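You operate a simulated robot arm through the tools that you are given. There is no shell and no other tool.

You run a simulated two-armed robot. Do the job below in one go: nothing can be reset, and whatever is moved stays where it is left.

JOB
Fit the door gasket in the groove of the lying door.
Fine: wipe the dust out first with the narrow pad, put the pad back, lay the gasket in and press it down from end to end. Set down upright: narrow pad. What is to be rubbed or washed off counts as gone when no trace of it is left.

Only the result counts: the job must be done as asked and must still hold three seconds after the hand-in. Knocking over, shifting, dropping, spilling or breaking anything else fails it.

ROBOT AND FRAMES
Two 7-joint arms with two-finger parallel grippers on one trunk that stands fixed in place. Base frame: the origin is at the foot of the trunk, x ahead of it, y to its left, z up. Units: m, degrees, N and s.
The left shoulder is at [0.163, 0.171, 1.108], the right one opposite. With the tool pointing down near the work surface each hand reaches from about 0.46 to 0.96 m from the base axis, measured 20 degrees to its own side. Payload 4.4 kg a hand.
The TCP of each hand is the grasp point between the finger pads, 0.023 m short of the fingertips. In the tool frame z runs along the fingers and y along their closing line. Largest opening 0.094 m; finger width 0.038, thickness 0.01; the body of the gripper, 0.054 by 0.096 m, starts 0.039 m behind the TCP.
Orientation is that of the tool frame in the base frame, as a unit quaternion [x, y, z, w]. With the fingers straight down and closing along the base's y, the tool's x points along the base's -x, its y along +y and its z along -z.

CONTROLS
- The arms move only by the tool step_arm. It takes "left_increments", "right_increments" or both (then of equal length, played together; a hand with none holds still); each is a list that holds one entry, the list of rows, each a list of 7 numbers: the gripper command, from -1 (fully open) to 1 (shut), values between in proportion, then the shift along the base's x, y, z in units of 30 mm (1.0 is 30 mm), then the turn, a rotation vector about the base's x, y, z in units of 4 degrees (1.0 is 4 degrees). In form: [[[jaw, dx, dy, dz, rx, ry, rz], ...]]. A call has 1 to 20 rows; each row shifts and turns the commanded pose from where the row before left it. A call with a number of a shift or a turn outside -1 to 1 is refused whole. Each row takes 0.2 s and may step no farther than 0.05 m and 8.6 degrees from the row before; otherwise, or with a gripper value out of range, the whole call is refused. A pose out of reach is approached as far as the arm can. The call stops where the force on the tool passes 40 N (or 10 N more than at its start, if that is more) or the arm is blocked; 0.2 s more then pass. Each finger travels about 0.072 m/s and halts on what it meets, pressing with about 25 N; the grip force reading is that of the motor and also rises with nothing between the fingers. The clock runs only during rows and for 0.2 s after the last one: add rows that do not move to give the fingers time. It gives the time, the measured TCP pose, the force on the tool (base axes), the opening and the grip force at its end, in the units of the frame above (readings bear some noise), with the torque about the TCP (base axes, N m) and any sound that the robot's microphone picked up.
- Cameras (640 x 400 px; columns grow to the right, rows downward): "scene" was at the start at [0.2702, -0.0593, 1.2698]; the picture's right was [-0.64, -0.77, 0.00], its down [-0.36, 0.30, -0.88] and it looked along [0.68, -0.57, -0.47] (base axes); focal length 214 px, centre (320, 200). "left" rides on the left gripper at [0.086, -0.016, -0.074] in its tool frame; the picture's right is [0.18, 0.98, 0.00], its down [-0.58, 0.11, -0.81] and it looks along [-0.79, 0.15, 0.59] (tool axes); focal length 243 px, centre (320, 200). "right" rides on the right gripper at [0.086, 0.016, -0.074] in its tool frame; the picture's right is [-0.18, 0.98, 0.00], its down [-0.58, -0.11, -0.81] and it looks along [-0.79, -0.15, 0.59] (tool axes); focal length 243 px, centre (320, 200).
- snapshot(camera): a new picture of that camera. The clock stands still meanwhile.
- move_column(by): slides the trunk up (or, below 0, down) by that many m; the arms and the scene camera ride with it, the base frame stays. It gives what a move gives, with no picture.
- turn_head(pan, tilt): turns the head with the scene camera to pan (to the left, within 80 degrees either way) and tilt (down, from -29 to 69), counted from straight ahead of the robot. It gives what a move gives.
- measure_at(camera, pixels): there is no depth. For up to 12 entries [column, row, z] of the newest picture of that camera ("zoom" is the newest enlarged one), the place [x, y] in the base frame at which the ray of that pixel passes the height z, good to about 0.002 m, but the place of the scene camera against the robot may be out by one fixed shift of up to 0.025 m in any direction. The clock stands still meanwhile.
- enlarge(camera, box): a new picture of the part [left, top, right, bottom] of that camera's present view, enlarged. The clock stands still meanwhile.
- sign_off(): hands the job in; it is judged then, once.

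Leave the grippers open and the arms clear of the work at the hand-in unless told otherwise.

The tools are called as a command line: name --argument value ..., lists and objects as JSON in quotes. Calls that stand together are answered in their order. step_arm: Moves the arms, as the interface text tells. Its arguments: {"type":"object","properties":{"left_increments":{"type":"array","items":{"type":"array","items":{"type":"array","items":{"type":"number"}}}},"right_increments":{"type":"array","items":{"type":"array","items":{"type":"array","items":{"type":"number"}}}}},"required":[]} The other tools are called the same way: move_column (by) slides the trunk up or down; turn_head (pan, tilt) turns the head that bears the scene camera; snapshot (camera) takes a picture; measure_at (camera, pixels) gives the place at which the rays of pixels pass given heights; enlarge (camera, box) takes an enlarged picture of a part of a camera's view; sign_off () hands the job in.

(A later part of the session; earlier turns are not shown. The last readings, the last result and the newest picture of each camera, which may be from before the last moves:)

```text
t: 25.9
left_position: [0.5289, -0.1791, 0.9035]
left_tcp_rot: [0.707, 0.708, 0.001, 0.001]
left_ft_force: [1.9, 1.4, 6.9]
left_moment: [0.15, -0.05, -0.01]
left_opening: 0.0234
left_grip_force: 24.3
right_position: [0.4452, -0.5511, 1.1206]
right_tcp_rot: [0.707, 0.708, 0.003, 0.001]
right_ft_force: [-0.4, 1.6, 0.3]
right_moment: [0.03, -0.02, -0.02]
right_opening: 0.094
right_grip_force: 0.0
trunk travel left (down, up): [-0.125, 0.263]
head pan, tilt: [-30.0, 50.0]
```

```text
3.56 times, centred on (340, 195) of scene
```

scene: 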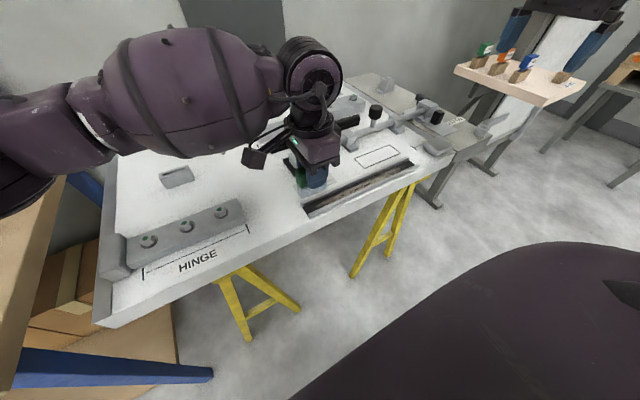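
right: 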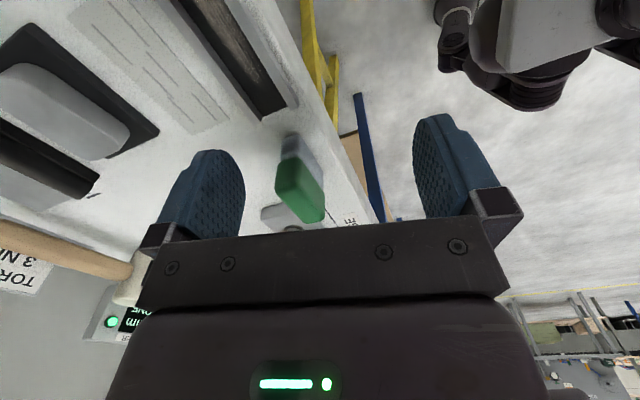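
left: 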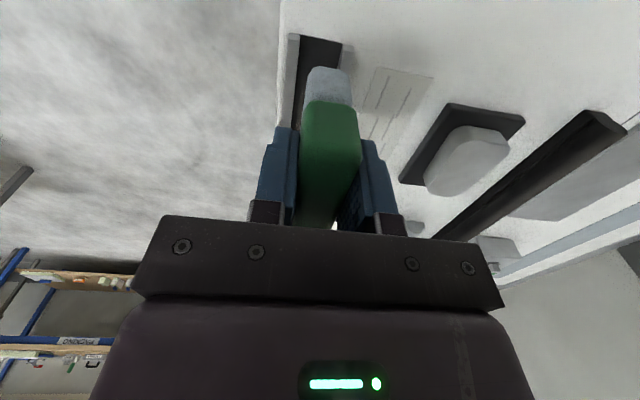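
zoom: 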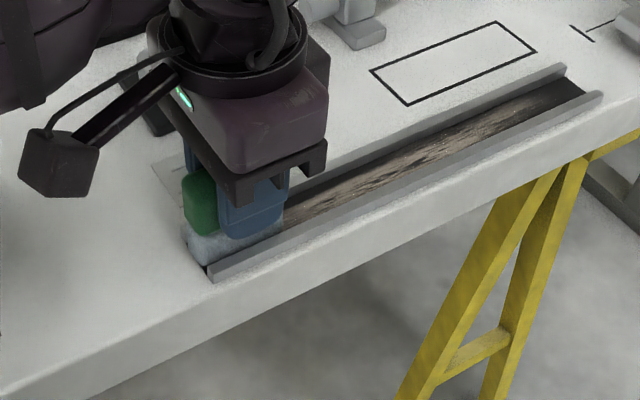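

The pad sits on the groove floor with 6.9 N contact and small gaps at both walls. I'll press about 1 mm further and wipe once along the centre, toward y≈-0.44.

step_arm --left_increments '[[[1, -0.03, 0, -0.04, 0, 0, 0], [1, 0, -0.5, 0, 0, 0, 0], [1, 0, -0.6, 0, 0, 0, 0], [1, 0, -0.6, 0, 0, 0, 0], [1, 0, -0.6, 0, 0, 0, 0], [1, 0, -0.6, 0, 0, 0, 0], [1, 0, -0.6, 0, 0, 0, 0], [1, 0, -0.6, 0, 0, 0, 0], [1, 0, 0, 0, 0, 0, 0]]]'

snapshot --camera "left"

snapshot --camera "scene"

enlarge --camera "scene" --box '[250, 140, 430, 250]'

```text
t: 27.9
left_position: [0.5263, -0.248, 0.9037]
left_tcp_rot: [0.707, 0.707, -0.001, 0.0]
left_ft_force: [-0.5, 3.0, 17.1]
left_moment: [-0.04, 0.01, 0.03]
left_opening: 0.0239
left_grip_force: 25.5
left hand out of reach, approached as far as the arm can: row 6, 7, 8
right_position: [0.4471, -0.5515, 1.1194]
right_tcp_rot: [0.707, 0.707, 0.003, 0.002]
right_ft_force: [0.3, 0.2, 0.2]
right_moment: [-0.01, 0.02, 0.04]
right_opening: 0.0941
right_grip_force: 0.1
trunk travel left (down, up): [-0.125, 0.263]
head pan, tilt: [-30.0, 50.0]
```

```text
taken
```

left: 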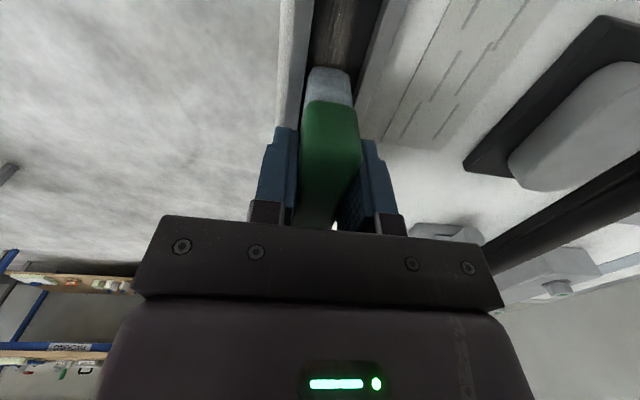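

```text
taken
```

scene: 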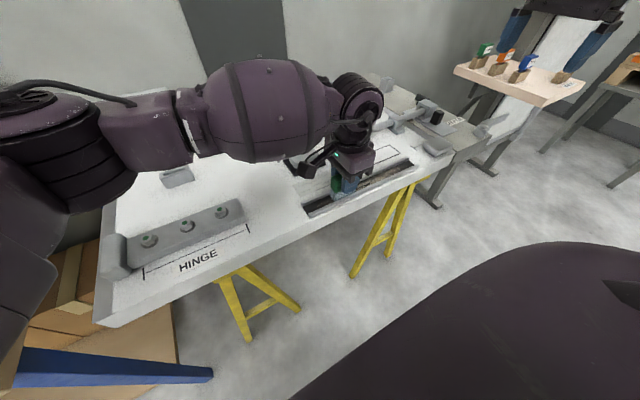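

```text
3.56 times, centred on (340, 195) of scene
```

zoom: 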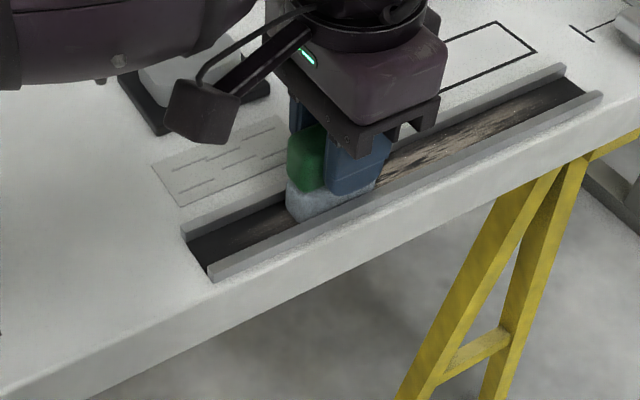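

The left hand wipes well but runs out of reach at y≈-0.248. I'll scrub the near section (y -0.175 to -0.245) thoroughly with offset tracks, then hand the pad over to the right hand for the rest.

step_arm --left_increments '[[[1, 0, 0.5, 0, 0, 0, 0], [1, 0, 0.5, 0, 0, 0, 0], [1, 0, 0.5, 0, 0, 0, 0], [1, 0, 0.5, 0, 0, 0, 0], [1, 0, 0.4, 0, 0, 0, 0], [1, 0.16, 0, 0, 0, 0, 0], [1, 0, -0.4, 0, 0, 0, 0], [1, 0, -0.5, 0, 0, 0, 0], [1, 0, -0.5, 0, 0, 0, 0], [1, 0, -0.5, 0, 0, 0, 0], [1, 0, 0, 0, 0, 0, 0]]]'

enlarge --camera "scene" --box '[280, 160, 400, 230]'

```text
t: 30.2
left_position: [0.5317, -0.2333, 0.9041]
left_tcp_rot: [0.707, 0.707, 0.0, -0.001]
left_ft_force: [-8.9, 2.8, -1.7]
left_moment: [0.07, 0.42, 0.04]
left_opening: 0.0233
left_grip_force: 25.4
right_position: [0.4449, -0.5513, 1.1203]
right_tcp_rot: [0.707, 0.708, 0.003, 0.0]
right_ft_force: [-0.5, -0.4, 0.3]
right_moment: [0.02, -0.02, 0.0]
right_opening: 0.0941
right_grip_force: 0.1
trunk travel left (down, up): [-0.125, 0.263]
head pan, tilt: [-30.0, 50.0]
```

```text
5.33 times, centred on (340, 195) of scene
```

zoom: 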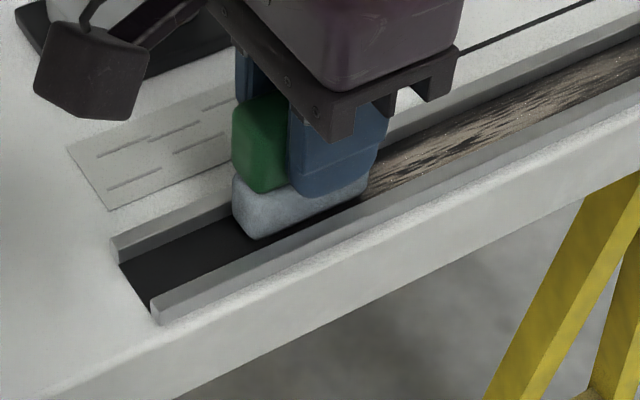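

The near section is now clean black. I'll re-centre the pad in the groove, release it standing there, and lift the left hand straight up.

step_arm --left_increments '[[[1, -0.11, 0, 0, 0, 0, 0], [1, 0, 0, -0.02, 0, 0, 0], [1, 0, 0, 0, 0, 0, 0]]]'

step_arm --left_increments '[[[0.3, 0, 0, 0, 0, 0, 0], [-0.3, 0, 0, 0, 0, 0, 0], [-0.3, 0, 0, 0, 0, 0, 0], [-0.3, 0, 0, 0.5, 0, 0, 0], [-0.3, 0, 0, 1, 0, 0, 0], [-0.3, 0, 0, 1, 0, 0, 0], [-0.3, 0, 0, 0, 0, 0, 0]]]'

snapshot --camera "left"

snapshot --camera "scene"

```text
t: 31.1
left_position: [0.5286, -0.2317, 0.9029]
left_tcp_rot: [0.706, 0.708, -0.001, 0.001]
left_ft_force: [1.2, 0.0, -0.4]
left_moment: [0.02, -0.02, 0.02]
left_opening: 0.0234
left_grip_force: 25.1
right_position: [0.4463, -0.5506, 1.1199]
right_tcp_rot: [0.707, 0.708, 0.003, 0.0]
right_ft_force: [0.0, -0.1, -0.2]
right_moment: [0.0, 0.01, -0.05]
right_opening: 0.0938
right_grip_force: 0.0
trunk travel left (down, up): [-0.125, 0.263]
head pan, tilt: [-30.0, 50.0]
```

```text
t: 32.6
left_position: [0.5289, -0.2312, 0.9764]
left_tcp_rot: [0.707, 0.707, -0.002, -0.001]
left_ft_force: [-0.6, 0.1, -0.3]
left_moment: [0.0, 0.02, -0.02]
left_opening: 0.0609
left_grip_force: 0.0
right_position: [0.4463, -0.5516, 1.1184]
right_tcp_rot: [0.707, 0.708, 0.004, 0.0]
right_ft_force: [0.0, 0.6, -0.1]
right_moment: [-0.02, -0.03, 0.01]
right_opening: 0.0941
right_grip_force: 0.0
trunk travel left (down, up): [-0.125, 0.263]
head pan, tilt: [-30.0, 50.0]
```

```text
taken
```

left: 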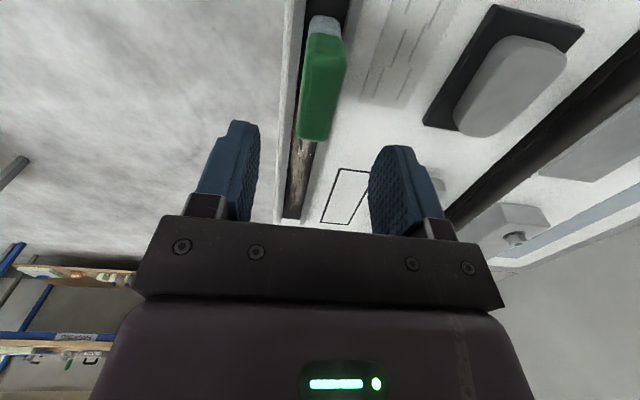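

```text
taken
```

scene: 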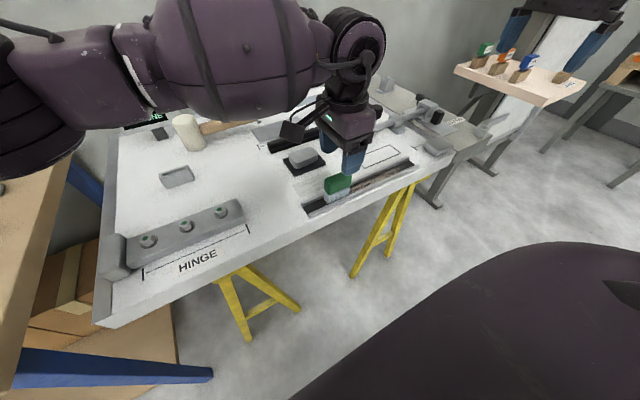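

The pad stands upright in the groove. I'll retreat the left hand up and to the left.

step_arm --left_increments '[[[-0.3, 0, 0.3, 1, 0, 0, 0], [-0.3, -0.1, 0.94, 0.4, 0, 0, 0], [-0.3, -0.1, 0.94, 0.4, 0, 0, 0], [-0.3, -0.1, 0.94, 0.4, 0, 0, 0], [-0.3, -0.1, 0.94, 0.4, 0, 0, 0], [-0.3, -0.1, 0.94, 0.3, 0, 0, 0], [-0.3, -0.1, 0.94, 0.3, 0, 0, 0], [-0.3, -0.1, 0.94, 0.3, 0, 0, 0], [-0.3, -0.1, 0.94, 0.3, 0, 0, 0], [-0.3, -0.1, 0.94, 0.3, 0, 0, 0]]]'

enlarge --camera "scene" --box '[280, 140, 440, 240]'

```text
t: 34.9
left_position: [0.5025, 0.0326, 1.1008]
left_tcp_rot: [0.707, 0.707, 0.0, 0.0]
left_ft_force: [-0.2, -0.1, -0.9]
left_moment: [-0.03, 0.0, 0.02]
left_opening: 0.0613
left_grip_force: 0.0
right_position: [0.4465, -0.5498, 1.1192]
right_tcp_rot: [0.707, 0.708, 0.004, 0.0]
right_ft_force: [0.2, 0.8, -0.5]
right_moment: [-0.04, -0.04, -0.02]
right_opening: 0.094
right_grip_force: 0.0
trunk travel left (down, up): [-0.125, 0.263]
head pan, tilt: [-30.0, 50.0]
```

```text
4.00 times, centred on (360, 190) of scene
```

zoom: 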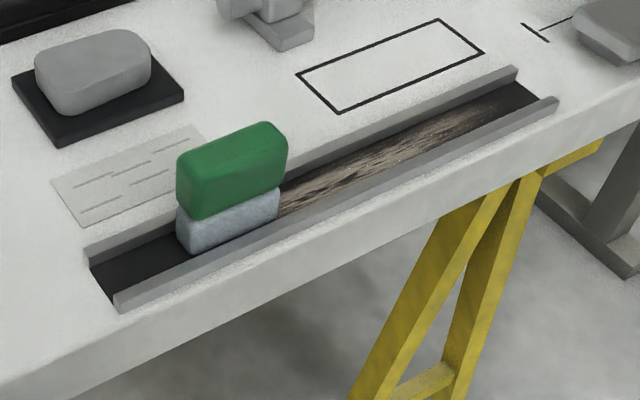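

Now I'll bring the right hand (yaw −90°) toward the pad, staying high, correcting its slight tilt, and checking whether it reaches.

step_arm --right_increments '[[[-0.3, 0.228, 0.88, -0.2, -0.07, 0.07, 0], [-0.3, 0.228, 0.88, -0.2, 0, 0, 0], [-0.3, 0.228, 0.88, -0.4, 0, 0, 0], [-0.3, 0.228, 0.88, -0.4, 0, 0, 0], [-0.3, 0.228, 0.88, -0.4, 0, 0, 0], [-0.3, 0.228, 0.88, -0.4, 0, 0, 0], [-0.3, 0.228, 0.88, -0.4, 0, 0, 0], [-0.3, 0.228, 0.88, -0.4, 0, 0, 0], [-0.3, 0.228, 0.88, -0.4, 0, 0, 0], [-0.3, 0.228, 0.88, -0.4, 0, 0, 0]]]'

snapshot --camera "right"

snapshot --camera "scene"

```text
t: 37.0
left_position: [0.5037, 0.0321, 1.0991]
left_tcp_rot: [0.707, 0.708, -0.001, -0.001]
left_ft_force: [0.1, -0.4, 0.0]
left_moment: [0.0, -0.04, -0.01]
left_opening: 0.0609
left_grip_force: 0.1
right_position: [0.5144, -0.2868, 1.0108]
right_tcp_rot: [0.707, 0.707, -0.001, 0.0]
right_ft_force: [-1.0, 0.0, -0.4]
right_moment: [-0.05, -0.03, 0.02]
right_opening: 0.0611
right_grip_force: 0.1
trunk travel left (down, up): [-0.125, 0.263]
head pan, tilt: [-30.0, 50.0]
```

```text
taken
```

right: 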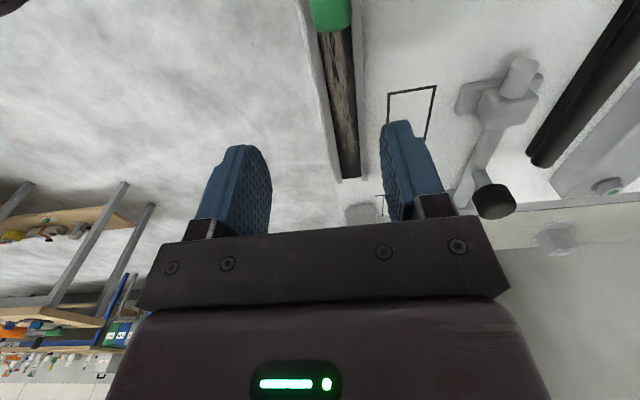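

```text
taken
```

scene: 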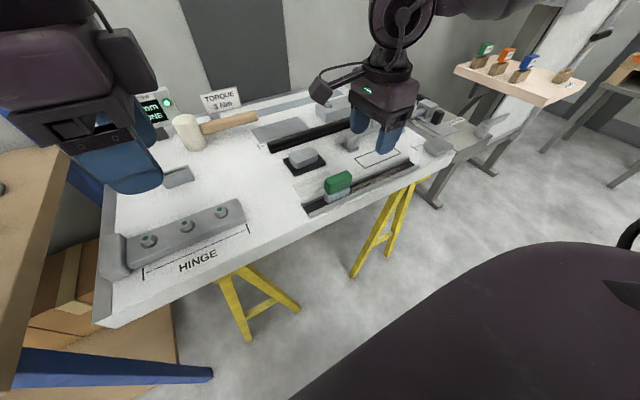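

The right hand reaches fine. I'll continue over the pad to (0.5288, -0.2315, 0.965) and check from the scene camera.

step_arm --right_increments '[[[-0.3, 0.16, 0.61, -0.4, 0, 0, 0], [-0.3, 0.16, 0.61, -0.5, 0, 0, 0], [-0.3, 0.16, 0.61, -0.6, 0, 0, 0], [-0.3, 0, 0, 0, 0, 0, 0]]]'

snapshot --camera "right"

enlarge --camera "scene" --box '[270, 100, 430, 220]'

```text
t: 38.0
left_position: [0.5036, 0.0324, 1.1022]
left_tcp_rot: [0.707, 0.707, 0.001, -0.001]
left_ft_force: [0.3, -0.6, 0.8]
left_moment: [0.0, -0.03, -0.02]
left_opening: 0.0612
left_grip_force: 0.0
right_position: [0.5298, -0.2334, 0.9666]
right_tcp_rot: [0.706, 0.708, 0.0, 0.001]
right_ft_force: [1.0, 0.7, 0.0]
right_moment: [-0.02, -0.02, -0.01]
right_opening: 0.0612
right_grip_force: 0.0
trunk travel left (down, up): [-0.125, 0.263]
head pan, tilt: [-30.0, 50.0]
```

```text
taken
```

right: 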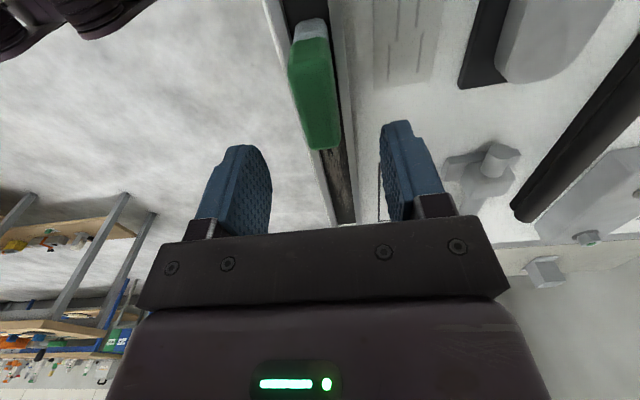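

```text
3.33 times, centred on (350, 160) of scene
```

zoom: 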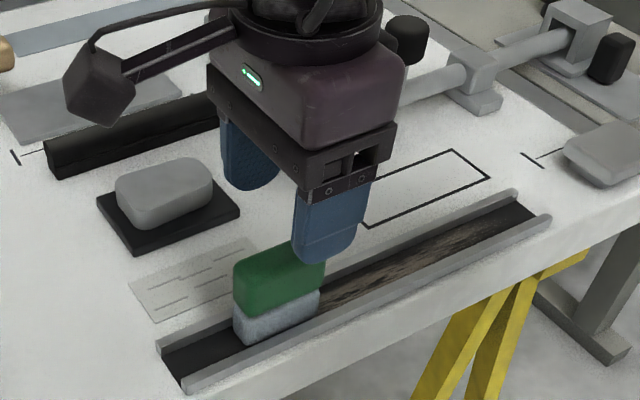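

I'll check the pad's centre in this picture: the handle's far top edge is at (310,146)/(341,148), the near at (291,75)/(333,72).

measure_at --camera "right" --pixels '[[311, 146, 0.912], [341, 147, 0.912], [292, 72, 0.912], [332, 70, 0.912], [318, 220, 0.86], [352, 220, 0.86]]'

```text
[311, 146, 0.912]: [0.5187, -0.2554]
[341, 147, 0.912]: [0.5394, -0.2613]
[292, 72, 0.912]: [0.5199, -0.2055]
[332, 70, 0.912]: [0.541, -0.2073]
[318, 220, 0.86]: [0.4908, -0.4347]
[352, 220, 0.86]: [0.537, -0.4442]
```

The pad's centre is at ≈(0.530, -0.232), right under the hand. I'll lower to z≈0.902 and grip.

step_arm --right_increments '[[[-0.3, 0, 0.03, -0.75, 0, 0, 0], [-0.3, 0, 0, -0.75, 0, 0, 0], [-0.3, 0, 0, -0.65, 0, 0, 0], [-0.3, 0, 0, 0, 0, 0, 0], [1, 0, 0, 0, 0, 0, 0], [1, 0, 0, 0, 0, 0, 0], [1, 0, 0, 0, 0, 0, 0], [1, 0, 0, 0, 0, 0, 0]]]'

snapshot --camera "right"

enlarge --camera "scene" --box '[270, 120, 430, 240]'

```text
t: 39.9
left_position: [0.503, 0.0319, 1.1006]
left_tcp_rot: [0.707, 0.707, 0.0, 0.0]
left_ft_force: [-0.2, 0.3, 0.9]
left_moment: [-0.04, 0.01, -0.02]
left_opening: 0.061
left_grip_force: 0.1
right_position: [0.529, -0.2314, 0.9023]
right_tcp_rot: [0.707, 0.708, 0.0, 0.0]
right_ft_force: [-0.4, -0.9, 1.9]
right_moment: [-0.02, 0.01, 0.0]
right_opening: 0.0234
right_grip_force: 25.2
trunk travel left (down, up): [-0.125, 0.263]
head pan, tilt: [-30.0, 50.0]
```

```text
taken
```

right: 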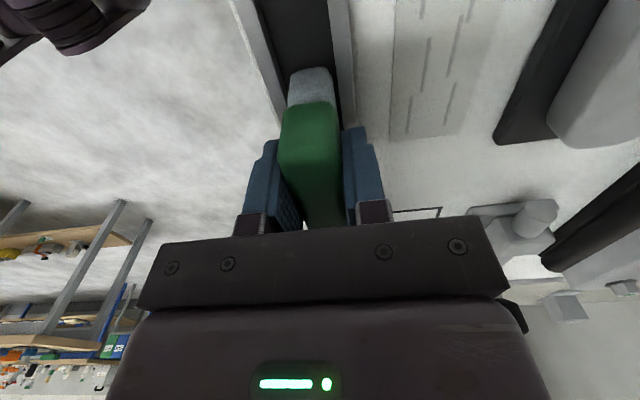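

```text
3.33 times, centred on (350, 180) of scene
```

zoom: 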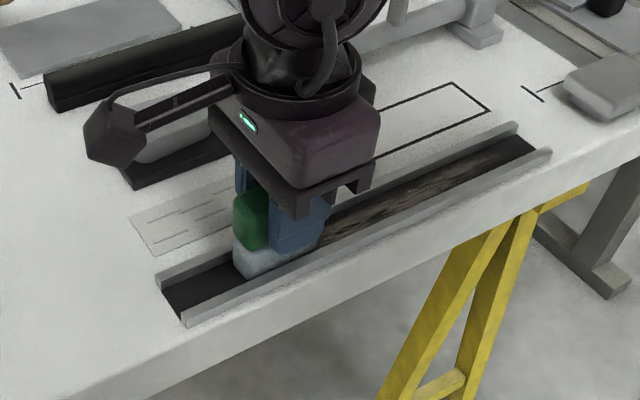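

The grip is good. Next I'll press slightly and wipe along the near-wall track (x≈0.526) to y≈-0.445.

step_arm --right_increments '[[[1, -0.09, 0, -0.05, 0, 0, 0], [1, 0, -0.6, 0, 0, 0, 0], [1, 0, -0.6, 0, 0, 0, 0], [1, 0, -0.6, 0, 0, 0, 0], [1, 0, -0.6, 0, 0, 0, 0], [1, 0, -0.6, 0, 0, 0, 0], [1, 0, -0.6, 0, 0, 0, 0], [1, 0, -0.6, 0, 0, 0, 0], [1, 0, -0.6, 0, 0, 0, 0], [1, 0, -0.6, 0, 0, 0, 0], [1, 0, -0.6, 0, 0, 0, 0], [1, 0, -0.6, 0, 0, 0, 0], [1, 0, -0.5, 0, 0, 0, 0], [1, 0, 0, 0, 0, 0, 0]]]'

enlarge --camera "scene" --box '[290, 130, 450, 230]'

```text
t: 42.9
left_position: [0.5016, 0.0332, 1.1015]
left_tcp_rot: [0.707, 0.707, -0.001, 0.001]
left_ft_force: [0.2, -0.1, 1.1]
left_moment: [-0.03, 0.03, 0.03]
left_opening: 0.0614
left_grip_force: 0.0
right_position: [0.5262, -0.4443, 0.901]
right_tcp_rot: [0.706, 0.708, 0.0, 0.001]
right_ft_force: [-1.3, 6.1, 13.0]
right_moment: [0.07, 0.05, -0.02]
right_opening: 0.0235
right_grip_force: 24.6
trunk travel left (down, up): [-0.125, 0.263]
head pan, tilt: [-30.0, 50.0]
```

```text
4.00 times, centred on (370, 180) of scene
```

zoom: 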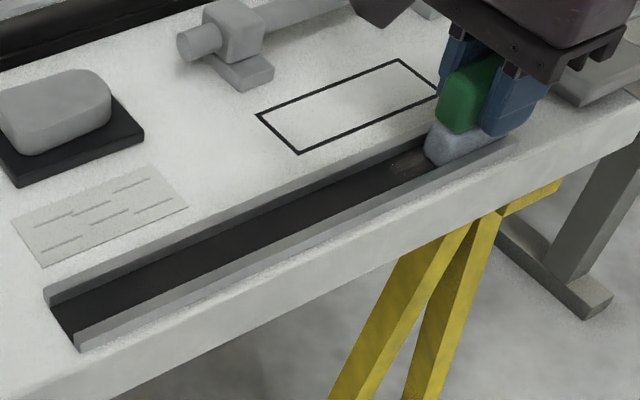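

That pass worked, with only faint traces left near (410,160) in the zoom. I'll return on the far-wall track (x≈0.531).

step_arm --right_increments '[[[1, 0.15, -0.1, 0, 0, 0, 0], [1, 0, 0.6, 0, 0, 0, 0], [1, 0, 0.6, 0, 0, 0, 0], [1, 0, 0.6, 0, 0, 0, 0], [1, 0, 0.6, 0, 0, 0, 0], [1, 0, 0.6, 0, 0, 0, 0], [1, 0, 0.6, 0, 0, 0, 0], [1, 0, 0.6, 0, 0, 0, 0], [1, 0, 0.6, 0, 0, 0, 0], [1, 0, 0.6, 0, 0, 0, 0], [1, 0, 0.6, 0, 0, 0, 0], [1, 0, 0.6, 0, 0, 0, 0], [1, 0, 0.6, 0, 0, 0, 0], [1, 0, 0.6, 0, 0, 0, 0], [1, 0, 0.6, 0, 0, 0, 0], [1, 0, 0, 0, 0, 0, 0]]]'

enlarge --camera "scene" --box '[290, 130, 450, 230]'

```text
t: 46.2
left_position: [0.502, 0.0306, 1.1017]
left_tcp_rot: [0.707, 0.707, 0.001, -0.001]
left_ft_force: [-0.3, -0.9, 0.5]
left_moment: [0.01, 0.0, -0.02]
left_opening: 0.0613
left_grip_force: 0.0
right_position: [0.5297, -0.1972, 0.8998]
right_tcp_rot: [0.707, 0.707, 0.0, 0.0]
right_ft_force: [1.5, -4.3, 8.8]
right_moment: [-0.18, -0.03, 0.03]
right_opening: 0.0234
right_grip_force: 25.0
trunk travel left (down, up): [-0.125, 0.263]
head pan, tilt: [-30.0, 50.0]
```

```text
4.00 times, centred on (370, 180) of scene
```

zoom: 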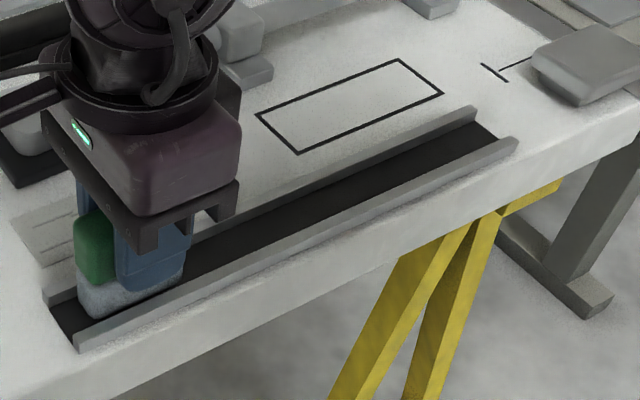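

It looks clean. For certainty I'll run one more pass each way along both walls, extending to both ends.

step_arm --right_increments '[[[1, 0, 0.6, 0, 0, 0, 0], [1, 0.07, 0, -0.02, 0, 0, 0], [1, 0, -0.65, 0, 0, 0, 0], [1, 0, -0.65, 0, 0, 0, 0], [1, 0, -0.65, 0, 0, 0, 0], [1, 0, -0.65, 0, 0, 0, 0], [1, 0, -0.65, 0, 0, 0, 0], [1, 0, -0.65, 0, 0, 0, 0], [1, 0, -0.65, 0, 0, 0, 0], [1, 0, -0.65, 0, 0, 0, 0], [1, 0, -0.65, 0, 0, 0, 0], [1, 0, -0.65, 0, 0, 0, 0], [1, 0, -0.65, 0, 0, 0, 0], [1, 0, -0.65, 0, 0, 0, 0], [1, 0, -0.65, 0, 0, 0, 0], [1, 0, -0.65, 0, 0, 0, 0], [1, 0, 0, 0, 0, 0, 0]]]'

step_arm --right_increments '[[[1, -0.19, 0, 0, 0, 0, 0], [1, 0, 0.65, 0, 0, 0, 0], [1, 0, 0.65, 0, 0, 0, 0], [1, 0, 0.65, 0, 0, 0, 0], [1, 0, 0.65, 0, 0, 0, 0], [1, 0, 0.65, 0, 0, 0, 0], [1, 0, 0.65, 0, 0, 0, 0], [1, 0, 0.65, 0, 0, 0, 0], [1, 0, 0.65, 0, 0, 0, 0], [1, 0, 0.65, 0, 0, 0, 0], [1, 0, 0.65, 0, 0, 0, 0], [1, 0, 0.65, 0, 0, 0, 0], [1, 0, 0.65, 0, 0, 0, 0], [1, 0, 0.65, 0, 0, 0, 0], [1, 0, 0.65, 0, 0, 0, 0], [1, 0, 0, 0, 0, 0, 0]]]'

enlarge --camera "scene" --box '[290, 130, 450, 230]'

```text
t: 49.9
left_position: [0.5011, 0.0321, 1.1004]
left_tcp_rot: [0.707, 0.707, 0.0, 0.001]
left_ft_force: [-0.3, -0.4, 1.0]
left_moment: [0.0, -0.02, -0.02]
left_opening: 0.0613
left_grip_force: 0.1
right_position: [0.5304, -0.449, 0.899]
right_tcp_rot: [0.706, 0.708, 0.0, 0.0]
right_ft_force: [-12.8, 6.7, 5.8]
right_moment: [0.25, 0.48, 0.04]
right_opening: 0.0234
right_grip_force: 24.5
trunk travel left (down, up): [-0.125, 0.263]
head pan, tilt: [-30.0, 50.0]
```

```text
t: 53.2
left_position: [0.5022, 0.0326, 1.101]
left_tcp_rot: [0.707, 0.707, 0.0, 0.0]
left_ft_force: [-0.1, 0.9, 0.5]
left_moment: [0.01, 0.02, -0.02]
left_opening: 0.0612
left_grip_force: 0.1
right_position: [0.5271, -0.178, 0.9004]
right_tcp_rot: [0.707, 0.707, 0.0, 0.001]
right_ft_force: [-0.3, -1.0, 0.5]
right_moment: [-0.01, -0.01, 0.0]
right_opening: 0.0235
right_grip_force: 25.0
trunk travel left (down, up): [-0.125, 0.263]
head pan, tilt: [-30.0, 50.0]
```

```text
4.00 times, centred on (370, 180) of scene
```

zoom: 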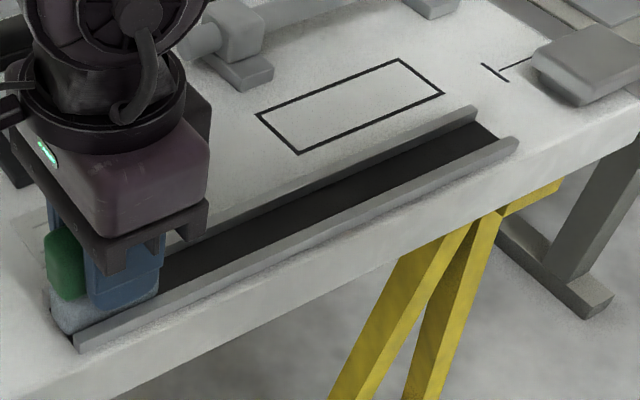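

The last pass lost contact pressure, so I'll redo the near-wall track pressing ~1.5 mm lower, ending at the far end, then come back along the centre.

step_arm --right_increments '[[[1, -0.04, 0, -0.06, 0, 0, 0], [1, 0, -0.65, 0, 0, 0, 0], [1, 0, -0.65, 0, 0, 0, 0], [1, 0, -0.65, 0, 0, 0, 0], [1, 0, -0.65, 0, 0, 0, 0], [1, 0, -0.65, 0, 0, 0, 0], [1, 0, -0.65, 0, 0, 0, 0], [1, 0, -0.65, 0, 0, 0, 0], [1, 0, -0.65, 0, 0, 0, 0], [1, 0, -0.65, 0, 0, 0, 0], [1, 0, -0.65, 0, 0, 0, 0], [1, 0, -0.65, 0, 0, 0, 0], [1, 0, -0.65, 0, 0, 0, 0], [1, 0, -0.65, 0, 0, 0, 0], [1, 0, -0.6, 0, 0, 0, 0], [1, 0, 0, 0, 0, 0, 0]]]'

step_arm --right_increments '[[[1, 0.09, 0, 0, 0, 0, 0], [1, 0, 0.65, 0, 0, 0, 0], [1, 0, 0.65, 0, 0, 0, 0], [1, 0, 0.65, 0, 0, 0, 0], [1, 0, 0.65, 0, 0, 0, 0], [1, 0, 0.65, 0, 0, 0, 0], [1, 0, 0.65, 0, 0, 0, 0], [1, 0, 0.65, 0, 0, 0, 0], [1, 0, 0.65, 0, 0, 0, 0], [1, 0, 0.65, 0, 0, 0, 0], [1, 0, 0.65, 0, 0, 0, 0], [1, 0, 0.65, 0, 0, 0, 0], [1, 0, 0.65, 0, 0, 0, 0], [1, 0, 0.65, 0, 0, 0, 0], [1, 0, 0.6, 0, 0, 0, 0], [1, 0, 0, 0, 0, 0, 0]]]'

```text
t: 56.6
left_position: [0.5035, 0.0327, 1.1007]
left_tcp_rot: [0.707, 0.707, 0.0, 0.001]
left_ft_force: [0.0, -0.2, -0.8]
left_moment: [0.0, 0.03, 0.01]
left_opening: 0.0613
left_grip_force: 0.0
right_position: [0.5266, -0.4494, 0.8979]
right_tcp_rot: [0.706, 0.708, 0.0, 0.001]
right_ft_force: [-0.7, -0.1, 0.3]
right_moment: [0.0, 0.0, 0.02]
right_opening: 0.0236
right_grip_force: 24.9
trunk travel left (down, up): [-0.125, 0.263]
head pan, tilt: [-30.0, 50.0]
```

```text
t: 60.0
left_position: [0.5042, 0.0318, 1.1014]
left_tcp_rot: [0.707, 0.708, 0.0, -0.001]
left_ft_force: [0.1, 0.4, 0.3]
left_moment: [-0.01, -0.01, 0.01]
left_opening: 0.0612
left_grip_force: 0.1
right_position: [0.5285, -0.1764, 0.8968]
right_tcp_rot: [0.707, 0.708, 0.0, 0.0]
right_ft_force: [1.1, 0.1, -0.3]
right_moment: [0.01, -0.01, 0.0]
right_opening: 0.0236
right_grip_force: 24.5
trunk travel left (down, up): [-0.125, 0.263]
head pan, tilt: [-30.0, 50.0]
```

The force dropped to zero, so the pad probably slid up in the grip. I'll look at it from both cameras.

snapshot --camera "right"

enlarge --camera "right" --box '[220, 20, 400, 140]'

enlarge --camera "scene" --box '[280, 140, 400, 230]'

```text
taken
```

right: 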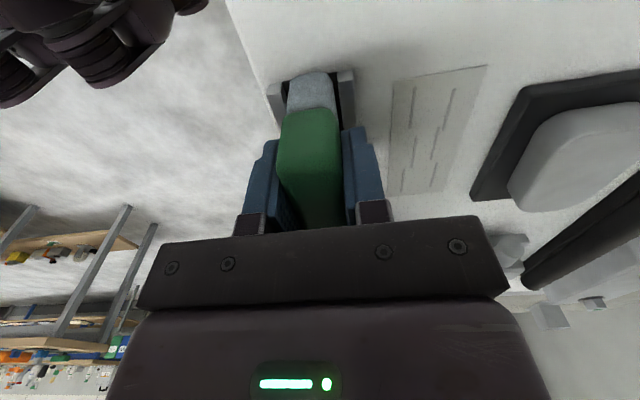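

```text
3.33 times, centred on (310, 80) of right
```

zoom: 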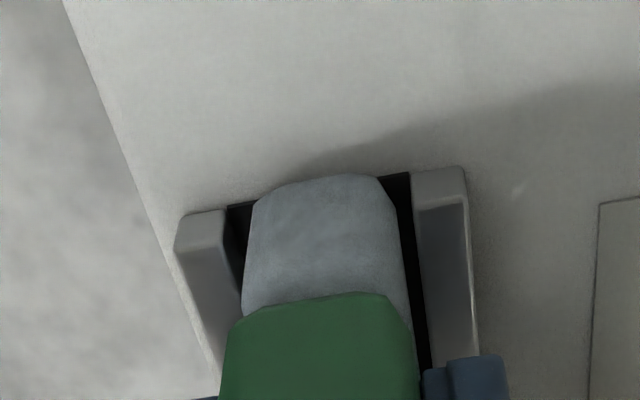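

```text
4.44 times, centred on (340, 185) of scene
```

zoom: 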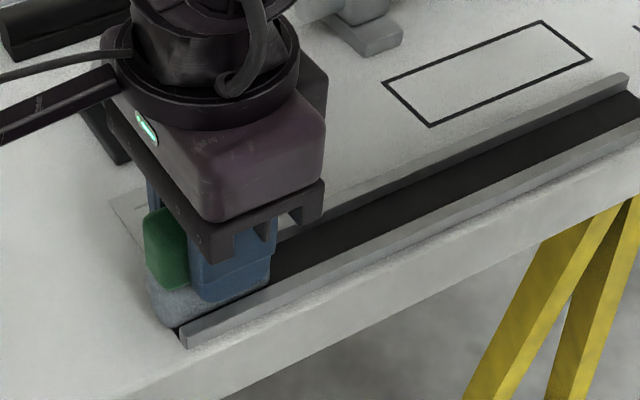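

The pad is upright, only slid up ~5 mm in the fingers. First I'll raise the left hand out of the way while lifting the pad out of the groove.

step_arm --left_increments '[[[-0.3, -0.2, 0.3, 0.75, 0, 0, 0], [-0.3, -0.2, 0.3, 0.75, 0, 0, 0], [-0.3, -0.2, 0.3, 0.75, 0, 0, 0], [-0.3, -0.2, 0.3, 0.75, 0, 0, 0], [-0.3, -0.2, 0.3, 0.75, 0, 0, 0]]]' --right_increments '[[[1, 0, 0, 0.5, 0, 0, 0], [1, 0, 0, 0.5, 0, 0, 0], [1, 0, 0, 0.5, 0, 0, 0], [1, 0, 0, 0.1, 0, 0, 0], [1, 0, 0, 0, 0, 0, 0]]]'

snapshot --camera "scene"

enlarge --camera "scene" --box '[290, 140, 430, 230]'

```text
t: 61.2
left_position: [0.4717, 0.0764, 1.215]
left_tcp_rot: [0.708, 0.706, 0.001, 0.0]
left_ft_force: [-1.0, -0.3, 0.2]
left_moment: [0.01, -0.02, -0.02]
left_opening: 0.0611
left_grip_force: 0.0
right_position: [0.5275, -0.1773, 0.9469]
right_tcp_rot: [0.706, 0.708, 0.001, 0.0]
right_ft_force: [0.1, 0.0, -1.1]
right_moment: [0.0, -0.04, 0.0]
right_opening: 0.0236
right_grip_force: 25.3
trunk travel left (down, up): [-0.125, 0.263]
head pan, tilt: [-30.0, 50.0]
```

```text
taken
```

scene: 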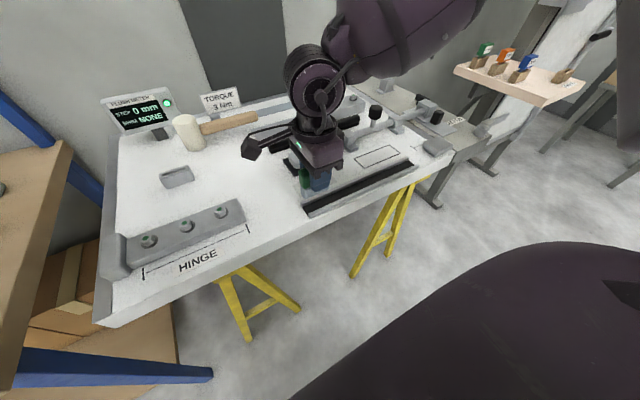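

```text
4.44 times, centred on (360, 185) of scene
```

zoom: 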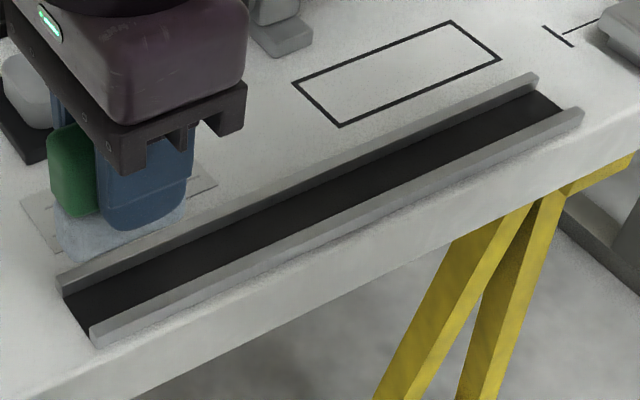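

The groove floor looks uniformly clean. Now I'll carry the pad toward its home at (0.530, -0.0965), in small steps to see whether the right hand reaches.

step_arm --right_increments '[[[1, 0.04, 0.6, 0, 0, 0, 0], [1, 0.04, 0.6, 0, 0, 0, 0], [1, 0, 0.7, 0, 0, 0, 0], [1, 0, 0.78, 0, 0, 0, 0], [1, 0, 0, 0, 0, 0, 0]]]'

snapshot --camera "right"

snapshot --camera "scene"

```text
t: 62.5
left_position: [0.4719, 0.0757, 1.2126]
left_tcp_rot: [0.707, 0.707, -0.001, 0.0]
left_ft_force: [0.7, 0.7, 0.0]
left_moment: [-0.02, 0.0, 0.0]
left_opening: 0.061
left_grip_force: 0.1
right_position: [0.5301, -0.138, 0.9483]
right_tcp_rot: [0.707, 0.707, 0.001, 0.001]
right_ft_force: [-0.7, 0.1, -0.2]
right_moment: [0.0, 0.0, -0.03]
right_opening: 0.0235
right_grip_force: 24.8
right hand out of reach, approached as far as the arm can: row 3, 4
trunk travel left (down, up): [-0.125, 0.263]
head pan, tilt: [-30.0, 50.0]
```

```text
taken
```

right: 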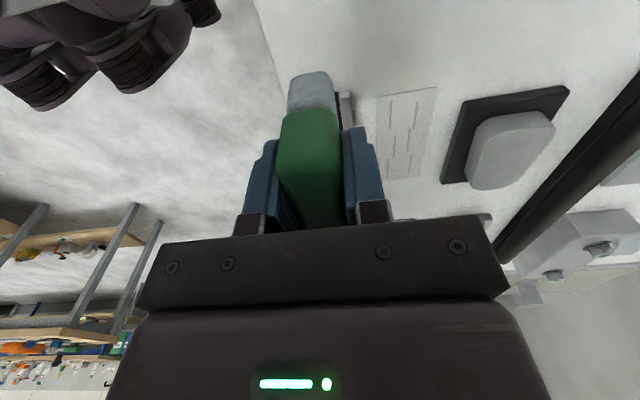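

```text
taken
```

scene: 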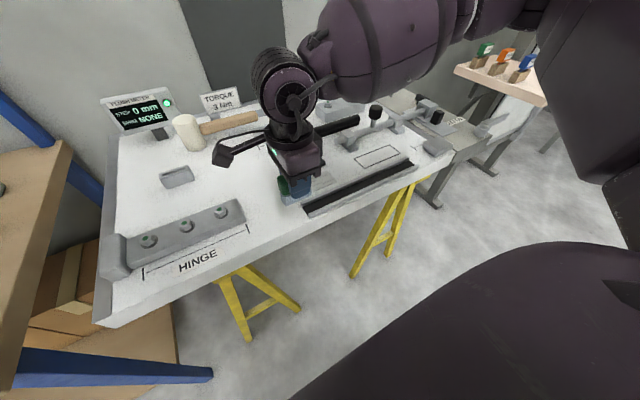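

The right hand stops at y≈-0.138. I'll hand over again: set the pad standing in the clean groove at y≈-0.21, release, and let the left hand return it.

step_arm --right_increments '[[[1, -0.02, -0.8, 0, 0, 0, 0], [1, -0.03, -0.8, 0, 0, 0, 0], [1, 0, -0.8, 0, 0, 0, 0], [1, 0, 0, 0, 0, 0, 0], [1, 0, 0, -0.8, 0, 0, 0], [1, 0, 0, -0.6, 0, 0, 0], [1, 0, 0, -0.2, 0, 0, 0], [1, 0, 0, 0, 0, 0, 0]]]'

step_arm --right_increments '[[[1, 0, 0, -0.08, 0, 0, 0], [1, 0, 0, 0, 0, 0, 0]]]'

```text
t: 64.2
left_position: [0.4733, 0.0746, 1.2131]
left_tcp_rot: [0.707, 0.707, -0.001, 0.0]
left_ft_force: [-0.4, 0.2, -1.5]
left_moment: [-0.02, 0.02, -0.03]
left_opening: 0.0609
left_grip_force: 0.0
right_position: [0.5288, -0.2105, 0.898]
right_tcp_rot: [0.707, 0.708, 0.0, 0.0]
right_ft_force: [-0.7, 0.4, -0.3]
right_moment: [0.02, 0.02, -0.03]
right_opening: 0.0237
right_grip_force: 25.3
trunk travel left (down, up): [-0.125, 0.263]
head pan, tilt: [-30.0, 50.0]
```

```text
t: 64.8
left_position: [0.4727, 0.0756, 1.2133]
left_tcp_rot: [0.707, 0.707, 0.0, 0.0]
left_ft_force: [1.0, -0.4, 0.9]
left_moment: [0.02, 0.0, -0.05]
left_opening: 0.0612
left_grip_force: 0.1
right_position: [0.5288, -0.2091, 0.8968]
right_tcp_rot: [0.707, 0.708, 0.001, 0.001]
right_ft_force: [0.0, 0.1, 1.6]
right_moment: [-0.07, 0.02, 0.02]
right_opening: 0.0237
right_grip_force: 25.3
trunk travel left (down, up): [-0.125, 0.263]
head pan, tilt: [-30.0, 50.0]
```

It is touching down (1.6 N). I'll open, lift straight up, then retreat the right hand to the right and up.

step_arm --right_increments '[[[0.3, 0, 0, 0, 0, 0, 0], [-0.3, 0, 0, 0, 0, 0, 0], [-0.3, 0, 0, 0, 0, 0, 0], [-0.3, 0, 0, 0.6, 0, 0, 0], [-0.3, 0, 0, 1, 0, 0, 0], [-0.3, 0, 0, 1, 0, 0, 0], [-0.3, 0, -0.5, 0.8, 0, 0, 0], [-0.3, 0, -0.95, 0.5, 0, 0, 0], [-0.3, 0, -0.95, 0.4, 0, 0, 0], [-0.3, 0, -0.95, 0.4, 0, 0, 0], [-0.3, 0, -0.95, 0.4, 0, 0, 0], [-0.3, 0, -0.95, 0.4, 0, 0, 0], [-0.3, 0, -0.95, 0.4, 0, 0, 0], [-0.3, 0, -0.95, 0.2, 0, 0, 0], [-0.3, 0, -0.95, 0, 0, 0, 0], [-0.3, 0, -0.95, 0, 0, 0, 0], [-0.3, 0, -0.95, 0, 0, 0, 0]]]'

snapshot --camera "scene"

enlarge --camera "scene" --box '[290, 130, 450, 230]'

```text
t: 68.5
left_position: [0.472, 0.0759, 1.215]
left_tcp_rot: [0.707, 0.707, 0.0, 0.001]
left_ft_force: [0.3, -0.2, 0.3]
left_moment: [0.01, 0.0, 0.0]
left_opening: 0.0611
left_grip_force: 0.2
right_position: [0.5285, -0.5097, 1.0805]
right_tcp_rot: [0.706, 0.708, 0.0, 0.0]
right_ft_force: [-0.6, 0.1, 0.2]
right_moment: [-0.01, 0.0, -0.02]
right_opening: 0.061
right_grip_force: 0.1
trunk travel left (down, up): [-0.125, 0.263]
head pan, tilt: [-30.0, 50.0]
```

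```text
taken
```

scene: 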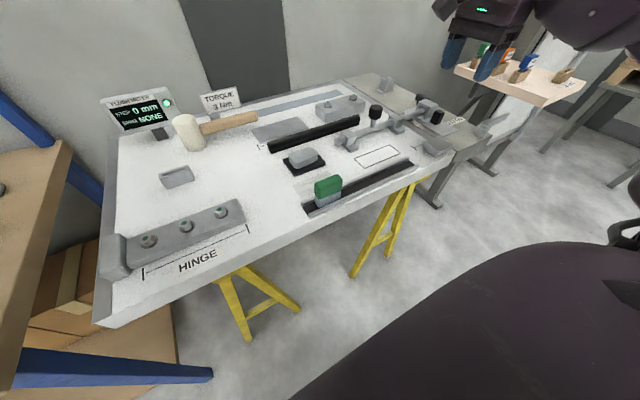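

```text
4.00 times, centred on (370, 180) of scene
```

zoom: 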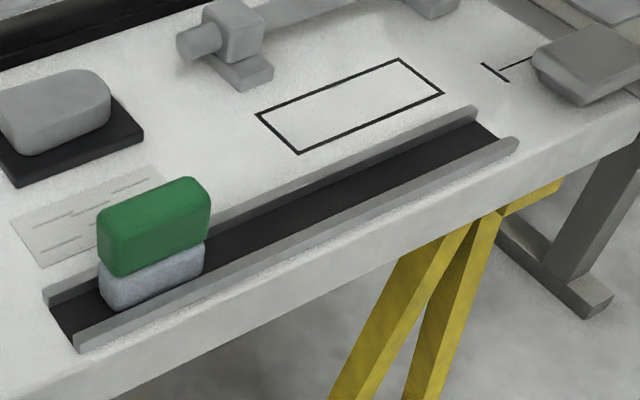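

The pad stands upright in the groove. The left hand now comes over it at (0.529, -0.2095, 0.968).

step_arm --left_increments '[[[-0.3, 0.19, -0.953, -0.6, 0, 0, 0], [-0.3, 0.19, -0.953, -0.8, 0, 0, 0], [-0.3, 0.19, -0.953, -0.8, 0, 0, 0], [-0.3, 0.19, -0.953, -0.8, 0, 0, 0], [-0.3, 0.19, -0.953, -0.8, 0, 0, 0], [-0.3, 0.19, -0.953, -0.88, 0, 0, 0], [-0.3, 0.19, -0.953, -0.88, 0, 0, 0], [-0.3, 0.19, -0.953, -0.88, 0, 0, 0], [-0.3, 0.19, -0.953, -0.88, 0, 0, 0], [-0.3, 0.19, -0.953, -0.88, 0, 0, 0], [-0.3, 0, 0, 0, 0, 0, 0]]]'

snapshot --camera "left"

```text
t: 70.8
left_position: [0.5305, -0.2103, 0.9672]
left_tcp_rot: [0.707, 0.707, 0.001, 0.001]
left_ft_force: [-0.2, -0.3, 0.0]
left_moment: [-0.01, 0.02, -0.01]
left_opening: 0.061
left_grip_force: 0.1
right_position: [0.5289, -0.5087, 1.0803]
right_tcp_rot: [0.706, 0.708, 0.0, 0.0]
right_ft_force: [-0.2, 0.3, 0.6]
right_moment: [-0.01, 0.01, 0.01]
right_opening: 0.0613
right_grip_force: 0.1
trunk travel left (down, up): [-0.125, 0.263]
head pan, tilt: [-30.0, 50.0]
```

```text
taken
```

left: 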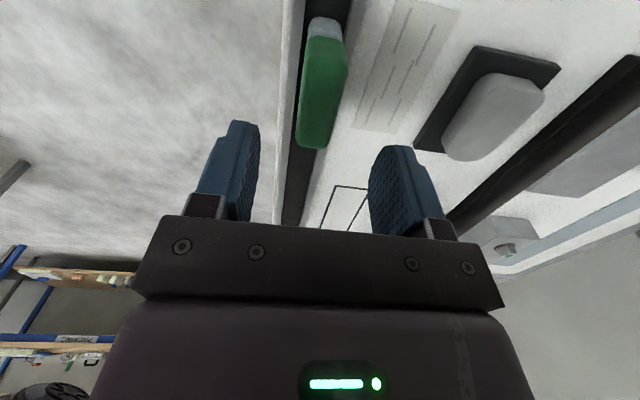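

It is aligned. I'll lower to z≈0.903 and grip.

step_arm --left_increments '[[[-0.3, -0.04, 0.02, -0.75, 0, 0, 0], [-0.3, 0, 0, -0.75, 0, 0, 0], [-0.3, 0, 0, -0.63, 0, 0, 0], [-0.3, 0, 0, 0, 0, 0, 0], [1, 0, 0, 0, 0, 0, 0], [1, 0, 0, 0, 0, 0, 0], [1, 0, 0, 0, 0, 0, 0], [1, 0, 0, 0, 0, 0, 0]]]'

```text
t: 72.7
left_position: [0.5286, -0.2085, 0.9018]
left_tcp_rot: [0.707, 0.707, -0.001, 0.0]
left_ft_force: [0.0, 0.4, 0.9]
left_moment: [0.04, -0.03, 0.02]
left_opening: 0.0235
left_grip_force: 24.9
right_position: [0.5273, -0.5094, 1.0802]
right_tcp_rot: [0.706, 0.708, 0.0, -0.001]
right_ft_force: [-0.3, 0.9, 1.1]
right_moment: [0.04, 0.02, -0.01]
right_opening: 0.0611
right_grip_force: 0.1
trunk travel left (down, up): [-0.125, 0.263]
head pan, tilt: [-30.0, 50.0]
```

Gripped. I'll lift 0.045 m, carry it to its home spot, and lower to just above the door.

step_arm --left_increments '[[[1, 0, 0, 0.75, 0, 0, 0], [1, 0, 0, 0.75, 0, 0, 0], [1, 0.03, 0.93, 0, 0, 0, 0], [1, 0.03, 0.93, 0, 0, 0, 0], [1, 0, 0.93, 0, 0, 0, 0], [1, 0, 0.93, 0, 0, 0, 0], [1, 0, 0, 0, 0, 0, 0], [1, 0, 0, -0.7, 0, 0, 0], [1, 0, 0, -0.6, 0, 0, 0], [1, 0, 0, 0, 0, 0, 0]]]'

snapshot --camera "left"

enlarge --camera "scene" --box '[240, 150, 380, 240]'

```text
t: 74.8
left_position: [0.5305, -0.0978, 0.9087]
left_tcp_rot: [0.707, 0.707, 0.001, -0.001]
left_ft_force: [0.0, 0.2, -0.8]
left_moment: [0.01, -0.02, 0.01]
left_opening: 0.0232
left_grip_force: 25.4
right_position: [0.5288, -0.5086, 1.0803]
right_tcp_rot: [0.706, 0.708, 0.0, 0.001]
right_ft_force: [0.5, -1.2, -0.6]
right_moment: [-0.04, 0.01, -0.02]
right_opening: 0.0613
right_grip_force: 0.1
trunk travel left (down, up): [-0.125, 0.263]
head pan, tilt: [-30.0, 50.0]
```

```text
taken
```

left: 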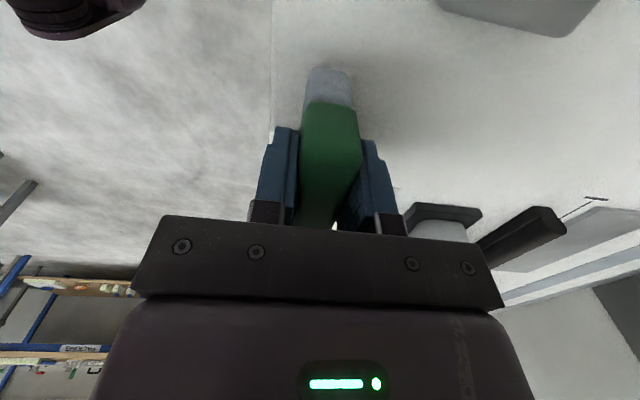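

```text
4.44 times, centred on (310, 195) of scene
```

zoom: 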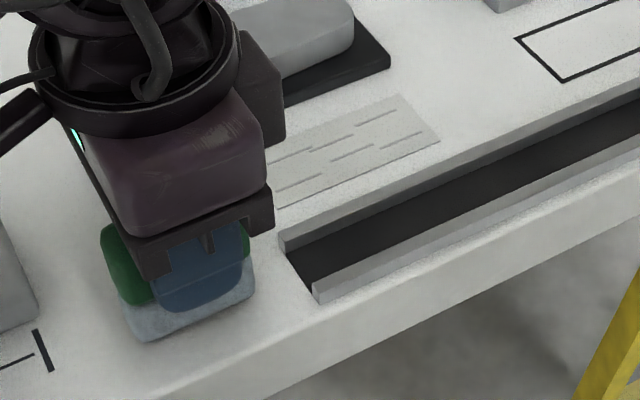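

Now I'll ease down in fine steps until contact (expected near z≈0.902).

step_arm --left_increments '[[[1, 0, 0.05, -0.13, 0, 0, 0], [1, 0, 0, 0, 0, 0, 0]]]'

step_arm --left_increments '[[[1, 0, 0, -0.05, 0, 0, 0], [1, 0, 0, 0, 0, 0, 0]]]'

```text
t: 75.5
left_position: [0.5313, -0.0965, 0.9044]
left_tcp_rot: [0.707, 0.707, 0.0, 0.0]
left_ft_force: [0.4, 0.3, -0.8]
left_moment: [-0.01, 0.0, 0.01]
left_opening: 0.0235
left_grip_force: 24.9
right_position: [0.5287, -0.5083, 1.0804]
right_tcp_rot: [0.707, 0.707, 0.0, 0.0]
right_ft_force: [0.1, 0.1, 0.6]
right_moment: [0.01, -0.01, -0.02]
right_opening: 0.061
right_grip_force: 0.0
trunk travel left (down, up): [-0.125, 0.263]
head pan, tilt: [-30.0, 50.0]
```

```text
t: 76.0
left_position: [0.5309, -0.0963, 0.9039]
left_tcp_rot: [0.707, 0.707, 0.0, 0.0]
left_ft_force: [0.3, -0.5, -0.7]
left_moment: [-0.03, -0.01, 0.01]
left_opening: 0.0233
left_grip_force: 24.6
right_position: [0.5296, -0.508, 1.0808]
right_tcp_rot: [0.706, 0.708, 0.0, 0.001]
right_ft_force: [-0.1, -0.2, 0.4]
right_moment: [-0.03, -0.01, -0.01]
right_opening: 0.061
right_grip_force: 0.0
trunk travel left (down, up): [-0.125, 0.263]
head pan, tilt: [-30.0, 50.0]
```

No contact yet (force ≈ -0.7 N is noise), so I'll go down a bit further.

step_arm --left_increments '[[[1, 0, 0, -0.05, 0, 0, 0], [1, 0, 0, 0, 0, 0, 0]]]'

step_arm --left_increments '[[[1, 0, 0, -0.04, 0, 0, 0], [1, 0, 0, 0, 0, 0, 0]]]'

```text
t: 76.7
left_position: [0.53, -0.0964, 0.9024]
left_tcp_rot: [0.708, 0.706, 0.001, 0.0]
left_ft_force: [0.1, 1.8, 4.6]
left_moment: [0.11, 0.04, -0.02]
left_opening: 0.0234
left_grip_force: 25.6
right_position: [0.5287, -0.5089, 1.0824]
right_tcp_rot: [0.707, 0.708, 0.0, 0.001]
right_ft_force: [0.0, 0.1, -0.2]
right_moment: [0.0, -0.01, 0.01]
right_opening: 0.061
right_grip_force: 0.1
trunk travel left (down, up): [-0.125, 0.263]
head pan, tilt: [-30.0, 50.0]
```

```text
t: 77.2
left_position: [0.5311, -0.096, 0.9029]
left_tcp_rot: [0.707, 0.707, 0.0, 0.001]
left_ft_force: [3.0, -0.1, 12.1]
left_moment: [0.15, -0.04, 0.01]
left_opening: 0.0233
left_grip_force: 25.3
right_position: [0.5281, -0.5081, 1.0805]
right_tcp_rot: [0.706, 0.708, 0.001, 0.001]
right_ft_force: [-0.2, 0.3, -0.1]
right_moment: [0.0, 0.01, 0.0]
right_opening: 0.0613
right_grip_force: 0.1
trunk travel left (down, up): [-0.125, 0.263]
head pan, tilt: [-30.0, 50.0]
```

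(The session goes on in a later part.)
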